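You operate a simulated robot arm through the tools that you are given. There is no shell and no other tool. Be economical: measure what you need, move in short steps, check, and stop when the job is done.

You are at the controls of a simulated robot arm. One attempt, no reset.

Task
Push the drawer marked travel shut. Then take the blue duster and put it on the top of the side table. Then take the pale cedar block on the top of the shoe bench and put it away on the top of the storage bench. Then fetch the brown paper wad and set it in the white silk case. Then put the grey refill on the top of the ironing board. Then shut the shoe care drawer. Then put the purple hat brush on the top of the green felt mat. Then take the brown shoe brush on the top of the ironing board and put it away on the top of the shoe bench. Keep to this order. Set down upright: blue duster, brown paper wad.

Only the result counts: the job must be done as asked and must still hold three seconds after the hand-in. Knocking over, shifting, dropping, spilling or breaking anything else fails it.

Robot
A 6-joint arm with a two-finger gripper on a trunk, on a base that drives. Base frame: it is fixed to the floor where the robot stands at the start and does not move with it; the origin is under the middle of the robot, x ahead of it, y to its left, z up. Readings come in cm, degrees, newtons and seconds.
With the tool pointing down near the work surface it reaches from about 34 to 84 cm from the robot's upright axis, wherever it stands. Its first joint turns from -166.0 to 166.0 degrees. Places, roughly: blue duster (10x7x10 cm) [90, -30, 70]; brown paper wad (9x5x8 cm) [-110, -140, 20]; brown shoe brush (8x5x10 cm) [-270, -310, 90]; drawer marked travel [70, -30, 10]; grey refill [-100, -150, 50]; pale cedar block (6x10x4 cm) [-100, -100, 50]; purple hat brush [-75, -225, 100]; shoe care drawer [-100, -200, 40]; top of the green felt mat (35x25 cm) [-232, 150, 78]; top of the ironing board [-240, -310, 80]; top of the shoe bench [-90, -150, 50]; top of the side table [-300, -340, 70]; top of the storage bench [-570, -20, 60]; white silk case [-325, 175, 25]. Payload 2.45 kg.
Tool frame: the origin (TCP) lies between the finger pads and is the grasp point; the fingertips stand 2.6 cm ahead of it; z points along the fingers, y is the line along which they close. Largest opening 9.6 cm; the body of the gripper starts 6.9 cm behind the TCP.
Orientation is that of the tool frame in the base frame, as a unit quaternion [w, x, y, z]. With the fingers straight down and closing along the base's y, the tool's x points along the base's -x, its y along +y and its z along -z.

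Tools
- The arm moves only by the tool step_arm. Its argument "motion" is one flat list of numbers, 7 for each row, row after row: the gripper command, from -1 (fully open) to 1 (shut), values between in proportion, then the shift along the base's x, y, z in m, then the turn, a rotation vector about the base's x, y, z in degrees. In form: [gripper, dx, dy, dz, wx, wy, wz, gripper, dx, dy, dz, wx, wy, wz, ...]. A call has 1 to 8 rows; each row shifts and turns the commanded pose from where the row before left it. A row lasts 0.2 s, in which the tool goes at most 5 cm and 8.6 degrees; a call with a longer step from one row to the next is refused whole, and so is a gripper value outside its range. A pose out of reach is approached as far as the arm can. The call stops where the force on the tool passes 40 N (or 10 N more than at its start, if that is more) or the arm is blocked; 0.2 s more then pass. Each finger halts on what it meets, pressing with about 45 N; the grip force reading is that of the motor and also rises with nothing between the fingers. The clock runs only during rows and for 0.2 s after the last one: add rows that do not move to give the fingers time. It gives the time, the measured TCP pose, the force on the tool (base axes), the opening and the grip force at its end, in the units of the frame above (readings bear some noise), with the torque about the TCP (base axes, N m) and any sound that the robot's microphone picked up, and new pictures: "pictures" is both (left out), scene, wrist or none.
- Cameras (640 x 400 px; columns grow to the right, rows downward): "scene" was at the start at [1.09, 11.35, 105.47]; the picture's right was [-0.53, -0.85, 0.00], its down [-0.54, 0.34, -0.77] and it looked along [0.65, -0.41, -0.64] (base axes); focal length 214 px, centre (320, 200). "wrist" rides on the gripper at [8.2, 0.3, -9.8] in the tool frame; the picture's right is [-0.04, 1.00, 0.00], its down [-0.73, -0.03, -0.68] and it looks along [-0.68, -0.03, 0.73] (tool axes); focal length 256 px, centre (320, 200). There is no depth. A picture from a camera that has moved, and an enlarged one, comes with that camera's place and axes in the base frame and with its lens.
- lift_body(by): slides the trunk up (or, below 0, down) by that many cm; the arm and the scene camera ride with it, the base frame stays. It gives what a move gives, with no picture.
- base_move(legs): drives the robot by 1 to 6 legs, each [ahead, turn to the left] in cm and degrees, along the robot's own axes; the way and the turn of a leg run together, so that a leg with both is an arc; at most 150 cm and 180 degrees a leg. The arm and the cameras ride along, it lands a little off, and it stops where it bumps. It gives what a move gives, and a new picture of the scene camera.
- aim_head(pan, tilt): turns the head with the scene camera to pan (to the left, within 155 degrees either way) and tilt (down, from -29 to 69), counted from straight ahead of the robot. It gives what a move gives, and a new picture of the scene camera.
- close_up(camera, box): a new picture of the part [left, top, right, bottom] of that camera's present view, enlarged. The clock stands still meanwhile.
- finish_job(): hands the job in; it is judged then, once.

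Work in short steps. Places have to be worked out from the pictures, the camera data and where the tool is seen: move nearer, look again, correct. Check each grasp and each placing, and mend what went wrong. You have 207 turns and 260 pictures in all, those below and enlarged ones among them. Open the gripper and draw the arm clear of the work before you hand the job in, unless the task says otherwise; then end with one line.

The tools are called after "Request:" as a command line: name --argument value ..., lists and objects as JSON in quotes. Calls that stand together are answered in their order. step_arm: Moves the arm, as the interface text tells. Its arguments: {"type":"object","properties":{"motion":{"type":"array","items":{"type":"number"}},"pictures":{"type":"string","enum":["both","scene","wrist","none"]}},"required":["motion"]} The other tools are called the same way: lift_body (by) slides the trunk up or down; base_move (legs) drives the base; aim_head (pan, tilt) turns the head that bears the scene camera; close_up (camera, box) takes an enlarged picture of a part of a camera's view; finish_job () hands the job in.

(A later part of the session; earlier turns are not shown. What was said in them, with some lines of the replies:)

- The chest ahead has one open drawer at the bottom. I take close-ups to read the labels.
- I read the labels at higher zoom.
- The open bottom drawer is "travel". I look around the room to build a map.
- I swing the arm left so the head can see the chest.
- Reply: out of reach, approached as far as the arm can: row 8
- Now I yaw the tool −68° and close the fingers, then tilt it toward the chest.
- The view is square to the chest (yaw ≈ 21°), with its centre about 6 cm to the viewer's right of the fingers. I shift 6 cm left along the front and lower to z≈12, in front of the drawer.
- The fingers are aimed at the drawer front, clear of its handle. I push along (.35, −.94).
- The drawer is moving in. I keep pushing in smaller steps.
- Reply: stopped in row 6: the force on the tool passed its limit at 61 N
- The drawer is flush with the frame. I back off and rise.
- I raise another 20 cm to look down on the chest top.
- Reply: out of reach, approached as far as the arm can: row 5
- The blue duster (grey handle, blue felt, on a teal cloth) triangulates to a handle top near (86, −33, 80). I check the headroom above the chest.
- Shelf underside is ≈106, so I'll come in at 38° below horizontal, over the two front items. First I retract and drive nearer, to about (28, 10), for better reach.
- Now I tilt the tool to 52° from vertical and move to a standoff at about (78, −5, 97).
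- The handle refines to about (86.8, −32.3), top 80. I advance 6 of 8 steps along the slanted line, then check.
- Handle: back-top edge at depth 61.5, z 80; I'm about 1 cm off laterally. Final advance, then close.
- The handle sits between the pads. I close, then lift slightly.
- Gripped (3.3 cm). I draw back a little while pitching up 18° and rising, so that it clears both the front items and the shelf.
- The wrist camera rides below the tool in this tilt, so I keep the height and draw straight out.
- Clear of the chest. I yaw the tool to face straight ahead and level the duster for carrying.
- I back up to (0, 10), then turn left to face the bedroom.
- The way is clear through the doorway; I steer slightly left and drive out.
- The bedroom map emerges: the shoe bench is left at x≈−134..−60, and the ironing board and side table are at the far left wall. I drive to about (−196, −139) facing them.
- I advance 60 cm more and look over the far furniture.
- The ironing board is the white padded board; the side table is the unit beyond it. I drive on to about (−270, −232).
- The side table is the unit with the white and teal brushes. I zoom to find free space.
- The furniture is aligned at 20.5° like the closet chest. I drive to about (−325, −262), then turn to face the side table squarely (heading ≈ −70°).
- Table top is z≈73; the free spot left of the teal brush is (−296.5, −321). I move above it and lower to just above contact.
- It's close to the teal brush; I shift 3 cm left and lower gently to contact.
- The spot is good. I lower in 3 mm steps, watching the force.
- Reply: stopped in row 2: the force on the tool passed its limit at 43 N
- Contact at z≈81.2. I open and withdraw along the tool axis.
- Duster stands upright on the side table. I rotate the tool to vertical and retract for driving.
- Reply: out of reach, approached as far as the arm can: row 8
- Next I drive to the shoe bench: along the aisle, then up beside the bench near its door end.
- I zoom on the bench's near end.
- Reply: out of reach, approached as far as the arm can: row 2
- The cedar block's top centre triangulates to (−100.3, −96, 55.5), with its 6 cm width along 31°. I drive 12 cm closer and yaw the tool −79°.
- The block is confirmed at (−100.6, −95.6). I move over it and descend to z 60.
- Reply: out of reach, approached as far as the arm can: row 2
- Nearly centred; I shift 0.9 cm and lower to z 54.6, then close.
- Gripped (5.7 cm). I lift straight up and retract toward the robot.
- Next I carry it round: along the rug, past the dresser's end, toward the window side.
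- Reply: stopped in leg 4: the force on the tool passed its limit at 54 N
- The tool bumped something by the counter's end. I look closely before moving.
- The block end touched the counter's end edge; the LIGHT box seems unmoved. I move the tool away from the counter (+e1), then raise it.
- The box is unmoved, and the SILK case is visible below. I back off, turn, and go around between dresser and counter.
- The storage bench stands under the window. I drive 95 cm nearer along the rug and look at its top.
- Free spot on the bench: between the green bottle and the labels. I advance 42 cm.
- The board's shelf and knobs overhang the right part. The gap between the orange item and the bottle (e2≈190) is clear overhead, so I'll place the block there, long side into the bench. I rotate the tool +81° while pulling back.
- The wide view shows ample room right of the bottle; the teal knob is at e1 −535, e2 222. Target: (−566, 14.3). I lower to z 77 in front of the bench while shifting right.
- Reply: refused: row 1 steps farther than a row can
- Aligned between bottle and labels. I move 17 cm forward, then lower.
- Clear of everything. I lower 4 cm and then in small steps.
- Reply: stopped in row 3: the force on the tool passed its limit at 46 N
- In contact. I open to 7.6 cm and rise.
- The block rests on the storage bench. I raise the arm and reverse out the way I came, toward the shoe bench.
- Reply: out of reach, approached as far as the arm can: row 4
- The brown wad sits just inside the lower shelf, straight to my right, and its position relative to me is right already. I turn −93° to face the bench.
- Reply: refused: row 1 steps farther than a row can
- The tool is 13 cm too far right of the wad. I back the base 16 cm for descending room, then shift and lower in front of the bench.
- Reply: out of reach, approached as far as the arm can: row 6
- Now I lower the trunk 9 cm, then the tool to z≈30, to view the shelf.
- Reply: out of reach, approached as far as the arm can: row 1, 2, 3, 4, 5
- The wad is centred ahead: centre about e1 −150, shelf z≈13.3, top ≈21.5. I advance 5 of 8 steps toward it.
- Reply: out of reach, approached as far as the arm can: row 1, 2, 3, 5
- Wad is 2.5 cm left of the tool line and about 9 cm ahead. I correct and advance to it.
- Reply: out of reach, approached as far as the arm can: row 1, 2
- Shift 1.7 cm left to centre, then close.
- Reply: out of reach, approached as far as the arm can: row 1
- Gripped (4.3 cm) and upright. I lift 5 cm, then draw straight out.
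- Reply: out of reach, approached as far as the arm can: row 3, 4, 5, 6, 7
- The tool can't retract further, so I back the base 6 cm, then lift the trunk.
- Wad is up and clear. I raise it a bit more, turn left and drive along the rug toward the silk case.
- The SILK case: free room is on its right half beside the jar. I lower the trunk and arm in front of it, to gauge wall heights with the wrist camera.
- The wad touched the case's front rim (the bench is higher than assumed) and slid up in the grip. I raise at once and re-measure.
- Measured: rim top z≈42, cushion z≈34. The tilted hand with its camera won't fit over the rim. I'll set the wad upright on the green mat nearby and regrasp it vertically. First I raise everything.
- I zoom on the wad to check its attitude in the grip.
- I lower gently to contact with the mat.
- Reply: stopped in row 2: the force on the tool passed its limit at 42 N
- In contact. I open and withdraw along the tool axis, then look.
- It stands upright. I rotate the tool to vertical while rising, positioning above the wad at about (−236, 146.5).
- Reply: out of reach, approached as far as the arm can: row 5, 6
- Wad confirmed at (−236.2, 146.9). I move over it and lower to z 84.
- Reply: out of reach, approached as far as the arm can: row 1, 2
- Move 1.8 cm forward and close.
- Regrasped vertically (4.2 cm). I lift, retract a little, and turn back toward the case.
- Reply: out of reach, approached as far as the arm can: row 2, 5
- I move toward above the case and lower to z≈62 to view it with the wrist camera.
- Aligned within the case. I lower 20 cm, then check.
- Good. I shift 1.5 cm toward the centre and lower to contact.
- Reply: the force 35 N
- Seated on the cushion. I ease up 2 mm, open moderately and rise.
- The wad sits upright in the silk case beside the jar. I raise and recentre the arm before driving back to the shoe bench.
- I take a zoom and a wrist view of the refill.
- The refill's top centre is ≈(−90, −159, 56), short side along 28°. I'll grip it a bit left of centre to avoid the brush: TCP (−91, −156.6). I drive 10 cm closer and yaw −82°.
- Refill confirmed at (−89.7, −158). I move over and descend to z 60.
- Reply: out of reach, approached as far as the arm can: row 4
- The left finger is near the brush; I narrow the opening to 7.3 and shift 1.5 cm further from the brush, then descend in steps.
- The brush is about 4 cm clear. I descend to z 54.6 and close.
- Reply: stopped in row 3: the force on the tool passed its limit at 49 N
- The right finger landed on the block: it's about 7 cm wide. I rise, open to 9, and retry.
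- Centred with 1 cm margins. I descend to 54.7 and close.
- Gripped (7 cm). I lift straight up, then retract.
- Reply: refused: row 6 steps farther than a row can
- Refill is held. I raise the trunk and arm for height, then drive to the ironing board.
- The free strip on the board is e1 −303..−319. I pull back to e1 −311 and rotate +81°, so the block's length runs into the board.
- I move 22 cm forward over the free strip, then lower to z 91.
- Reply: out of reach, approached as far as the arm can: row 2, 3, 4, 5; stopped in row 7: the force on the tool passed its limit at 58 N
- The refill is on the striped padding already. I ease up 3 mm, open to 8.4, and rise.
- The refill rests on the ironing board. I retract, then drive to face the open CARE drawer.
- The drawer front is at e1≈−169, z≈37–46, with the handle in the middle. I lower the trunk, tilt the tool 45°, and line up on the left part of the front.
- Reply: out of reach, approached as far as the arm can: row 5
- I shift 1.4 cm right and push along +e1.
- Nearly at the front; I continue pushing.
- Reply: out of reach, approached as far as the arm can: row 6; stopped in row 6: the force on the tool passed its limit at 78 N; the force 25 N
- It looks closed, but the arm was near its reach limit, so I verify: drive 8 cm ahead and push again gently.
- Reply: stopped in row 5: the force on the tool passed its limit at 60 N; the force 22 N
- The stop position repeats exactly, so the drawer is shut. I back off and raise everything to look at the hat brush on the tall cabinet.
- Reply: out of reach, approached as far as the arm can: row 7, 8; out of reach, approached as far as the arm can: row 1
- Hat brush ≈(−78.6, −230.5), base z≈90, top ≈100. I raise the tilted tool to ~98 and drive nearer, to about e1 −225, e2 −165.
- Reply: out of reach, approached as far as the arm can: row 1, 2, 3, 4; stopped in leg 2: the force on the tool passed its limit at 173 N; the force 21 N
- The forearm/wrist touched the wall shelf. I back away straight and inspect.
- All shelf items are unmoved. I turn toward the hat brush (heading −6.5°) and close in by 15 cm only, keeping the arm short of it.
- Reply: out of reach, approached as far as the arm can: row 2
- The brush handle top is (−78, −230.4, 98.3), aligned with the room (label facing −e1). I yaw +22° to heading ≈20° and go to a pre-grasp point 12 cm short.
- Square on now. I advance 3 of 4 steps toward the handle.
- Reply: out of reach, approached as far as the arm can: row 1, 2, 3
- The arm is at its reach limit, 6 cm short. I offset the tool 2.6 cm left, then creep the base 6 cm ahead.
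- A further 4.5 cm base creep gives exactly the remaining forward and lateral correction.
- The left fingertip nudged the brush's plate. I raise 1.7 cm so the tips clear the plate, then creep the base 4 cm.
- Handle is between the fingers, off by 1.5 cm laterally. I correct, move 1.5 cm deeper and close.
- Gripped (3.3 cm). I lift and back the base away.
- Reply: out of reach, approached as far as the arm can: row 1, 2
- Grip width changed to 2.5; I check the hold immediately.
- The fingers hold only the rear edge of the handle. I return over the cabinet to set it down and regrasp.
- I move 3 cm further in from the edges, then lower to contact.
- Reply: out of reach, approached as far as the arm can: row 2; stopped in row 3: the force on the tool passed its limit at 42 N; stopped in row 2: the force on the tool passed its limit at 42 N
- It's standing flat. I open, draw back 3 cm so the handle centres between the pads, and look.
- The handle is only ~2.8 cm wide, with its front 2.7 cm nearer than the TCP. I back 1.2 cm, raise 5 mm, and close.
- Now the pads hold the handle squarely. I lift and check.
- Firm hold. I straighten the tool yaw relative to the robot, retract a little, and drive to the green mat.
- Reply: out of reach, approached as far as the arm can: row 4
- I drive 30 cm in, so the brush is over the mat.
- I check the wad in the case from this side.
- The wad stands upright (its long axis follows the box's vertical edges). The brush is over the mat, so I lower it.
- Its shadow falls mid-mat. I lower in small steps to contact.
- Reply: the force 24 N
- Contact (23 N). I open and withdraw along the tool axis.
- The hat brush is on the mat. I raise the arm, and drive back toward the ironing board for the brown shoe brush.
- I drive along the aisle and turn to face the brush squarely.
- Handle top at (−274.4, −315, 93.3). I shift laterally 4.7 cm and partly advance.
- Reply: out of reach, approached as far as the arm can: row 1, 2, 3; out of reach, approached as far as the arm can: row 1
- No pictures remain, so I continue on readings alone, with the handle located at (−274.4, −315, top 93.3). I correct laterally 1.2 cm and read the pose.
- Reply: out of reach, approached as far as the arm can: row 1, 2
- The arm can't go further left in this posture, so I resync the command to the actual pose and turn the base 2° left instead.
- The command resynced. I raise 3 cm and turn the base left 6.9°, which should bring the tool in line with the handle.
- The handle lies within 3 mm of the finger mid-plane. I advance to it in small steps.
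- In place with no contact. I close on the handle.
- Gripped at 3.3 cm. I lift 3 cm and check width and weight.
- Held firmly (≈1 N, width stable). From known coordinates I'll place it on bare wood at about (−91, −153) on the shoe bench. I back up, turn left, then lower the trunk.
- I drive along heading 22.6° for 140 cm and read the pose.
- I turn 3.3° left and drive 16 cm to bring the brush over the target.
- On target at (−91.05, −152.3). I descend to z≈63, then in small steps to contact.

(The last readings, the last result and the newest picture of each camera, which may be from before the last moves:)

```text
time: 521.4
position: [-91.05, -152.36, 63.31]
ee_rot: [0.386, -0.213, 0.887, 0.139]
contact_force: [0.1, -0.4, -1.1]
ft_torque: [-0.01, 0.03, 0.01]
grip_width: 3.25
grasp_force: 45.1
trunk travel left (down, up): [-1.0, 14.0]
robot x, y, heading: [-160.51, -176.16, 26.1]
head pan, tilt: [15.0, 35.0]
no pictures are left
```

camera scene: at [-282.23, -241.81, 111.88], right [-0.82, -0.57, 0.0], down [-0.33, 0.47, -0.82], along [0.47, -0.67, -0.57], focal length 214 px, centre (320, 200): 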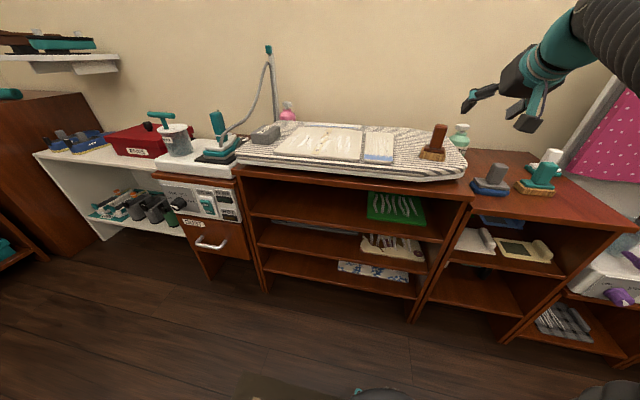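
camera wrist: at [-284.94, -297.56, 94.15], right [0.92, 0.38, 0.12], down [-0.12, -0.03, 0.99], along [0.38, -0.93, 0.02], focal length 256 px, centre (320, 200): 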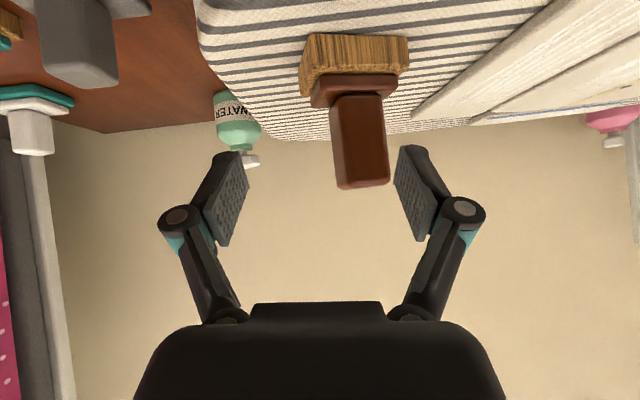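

Request:
step_arm --motion '[1, 0, 0, -0.01, 0, 0, 0, 1, 0, 0, -0.007, 0, 0, 0, 1, 0, 0, -0.004, 0, 0, 0]' --pictures "none"

Request:
step_arm --motion '[1, 0, 0, -0.003, 0, 0, 0, 1, 0, 0, -0.003, 0, 0, 0, 1, 0, 0, -0.003, 0, 0, 0]' --pictures "none"

```text
time: 522.2
position: [-91.05, -152.35, 61.33]
ee_rot: [0.385, -0.213, 0.887, 0.14]
contact_force: [0.0, -0.2, -0.5]
ft_torque: [0.02, 0.01, -0.01]
grip_width: 3.29
grasp_force: 45.3
trunk travel left (down, up): [-1.0, 14.0]
robot x, y, heading: [-160.43, -176.34, 25.9]
head pan, tilt: [15.0, 35.0]
no pictures are left
```

```text
time: 523.0
position: [-91.0, -152.33, 60.39]
ee_rot: [0.385, -0.213, 0.887, 0.139]
contact_force: [-0.6, -0.3, -1.3]
ft_torque: [0.0, 0.02, -0.01]
grip_width: 3.23
grasp_force: 45.4
trunk travel left (down, up): [-1.0, 14.0]
robot x, y, heading: [-160.3, -176.43, 26.0]
head pan, tilt: [15.0, 35.0]
no pictures are left
```

Request:
step_arm --motion '[1, 0, 0, -0.003, 0, 0, 0, 1, 0, 0, -0.003, 0, 0, 0, 1, 0, 0, -0.003, 0, 0, 0]' --pictures "none"

Request:
step_arm --motion '[1, 0, 0, -0.003, 0, 0, 0]' --pictures "none"

```text
time: 523.8
position: [-91.13, -152.23, 59.56]
ee_rot: [0.386, -0.213, 0.887, 0.14]
contact_force: [0.1, 0.5, -1.5]
ft_torque: [0.01, -0.03, 0.03]
grip_width: 3.27
grasp_force: 45.4
trunk travel left (down, up): [-1.0, 14.0]
robot x, y, heading: [-160.17, -176.36, 25.8]
head pan, tilt: [15.0, 35.0]
no pictures are left
```

```text
time: 524.2
position: [-91.05, -152.25, 59.32]
ee_rot: [0.386, -0.214, 0.887, 0.14]
contact_force: [0.2, -0.3, -1.4]
ft_torque: [-0.02, -0.03, -0.01]
grip_width: 3.28
grasp_force: 45.2
trunk travel left (down, up): [-1.0, 14.0]
robot x, y, heading: [-160.83, -175.87, 25.9]
head pan, tilt: [15.0, 35.0]
no pictures are left
```

Request:
step_arm --motion '[1, 0, 0, -0.003, 0, 0, 0, 1, 0, 0, -0.003, 0, 0, 0]' --pictures "none"

Request:
step_arm --motion '[1, 0, 0, -0.003, 0, 0, 0]' --pictures "none"

Request:
step_arm --motion '[1, 0, 0, -0.003, 0, 0, 0]' --pictures "none"

```text
time: 524.8
position: [-91.07, -152.32, 59.19]
ee_rot: [0.39, -0.213, 0.885, 0.139]
contact_force: [-3.9, 1.0, 25.7]
ft_torque: [-0.46, -0.51, -0.03]
grip_width: 3.26
grasp_force: 45.1
trunk travel left (down, up): [-1.0, 14.0]
robot x, y, heading: [-160.45, -176.06, 25.9]
head pan, tilt: [15.0, 35.0]
no pictures are left
```

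```text
time: 525.2
position: [-91.06, -152.24, 59.13]
ee_rot: [0.393, -0.214, 0.884, 0.14]
contact_force: [-0.8, -0.1, 12.0]
ft_torque: [-0.25, -0.38, 0.0]
grip_width: 3.26
grasp_force: 45.2
trunk travel left (down, up): [-1.0, 14.0]
robot x, y, heading: [-160.12, -176.04, 25.8]
head pan, tilt: [15.0, 35.0]
stopped in row 1: the force on the tool passed its limit at 42 N (the readings are from after the stop); the commanded pose is now the measured one
no pictures are left
```

```text
time: 525.6
position: [-91.05, -152.26, 59.08]
ee_rot: [0.395, -0.214, 0.882, 0.14]
contact_force: [-0.1, 0.6, 30.4]
ft_torque: [-0.53, -0.92, -0.01]
grip_width: 3.26
grasp_force: 45.1
trunk travel left (down, up): [-1.0, 14.0]
robot x, y, heading: [-160.32, -176.19, 26.0]
head pan, tilt: [15.0, 35.0]
no pictures are left
```

Contact at the expected height (59.2). I ease up, open gently, and withdraw along the tool axis.

Request:
step_arm --motion '[1, 0, 0, 0.002, 0, 0, 0, 0.2, 0, 0, 0, 0, 0, 0, -0.4, 0, 0, 0, 0, 0, 0, -0.4, 0, 0, 0, 0, 0, 0]' --pictures "none"

Request:
step_arm --motion '[-0.4, -0.0187, -0.0124, 0.02, 0, 0, 0, -0.4, -0.0187, -0.0124, 0.02, 0, 0, 0, -0.4, -0.0187, -0.0124, 0.02, 0, 0, 0, -0.4, -0.0187, -0.0124, 0.025, 0, 0, 0]' --pictures "none"

```text
time: 526.6
position: [-90.92, -152.2, 58.68]
ee_rot: [0.389, -0.214, 0.885, 0.14]
contact_force: [-0.5, -0.7, 0.5]
ft_torque: [-0.02, 0.01, -0.02]
grip_width: 6.72
grasp_force: 0.0
trunk travel left (down, up): [-1.0, 14.0]
robot x, y, heading: [-160.55, -176.45, 25.9]
head pan, tilt: [15.0, 35.0]
no pictures are left
```

```text
time: 527.6
position: [-98.47, -157.26, 67.24]
ee_rot: [0.388, -0.213, 0.885, 0.14]
contact_force: [1.0, -0.2, -0.6]
ft_torque: [0.0, 0.02, -0.02]
grip_width: 6.73
grasp_force: 0.1
trunk travel left (down, up): [-1.0, 14.0]
robot x, y, heading: [-160.44, -176.0, 25.8]
head pan, tilt: [15.0, 35.0]
no pictures are left
```

Clean withdrawal. I raise the arm, back the base away, and hand in.

Request:
step_arm --motion '[-0.4, 0, 0, 0.04, 0, 0, 0, -0.4, 0, 0, 0.04, 0, 0, 0, -0.4, 0, 0, 0.04, 0, 0, 0, -0.4, 0, 0, 0.03, 0, 0, 0]' --pictures "none"

Request:
base_move --legs '[[-20, 0]]'

```text
time: 528.6
position: [-98.5, -157.29, 82.17]
ee_rot: [0.39, -0.213, 0.885, 0.14]
contact_force: [0.1, -0.8, 0.6]
ft_torque: [-0.03, 0.02, -0.01]
grip_width: 6.7
grasp_force: 0.0
trunk travel left (down, up): [-1.0, 14.0]
robot x, y, heading: [-160.64, -176.4, 25.9]
head pan, tilt: [15.0, 35.0]
no pictures are left
```

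```text
time: 530.2
position: [-116.49, -166.28, 82.21]
ee_rot: [0.389, -0.214, 0.885, 0.14]
contact_force: [-0.4, 0.2, -0.8]
ft_torque: [0.0, 0.02, 0.0]
grip_width: 6.74
grasp_force: 0.0
trunk travel left (down, up): [-1.0, 14.0]
robot x, y, heading: [-178.48, -184.94, 25.8]
head pan, tilt: [15.0, 35.0]
```

The gripper is open and the arm is clear of the work, so I hand in.

Request:
finish_job

```text
The job is handed in.
```

I did all eight steps in the order you gave and handed the job in. I had run out of pictures by the last one, so I placed the brown shoe brush on the shoe bench from position and force readings alone and never saw it standing there.
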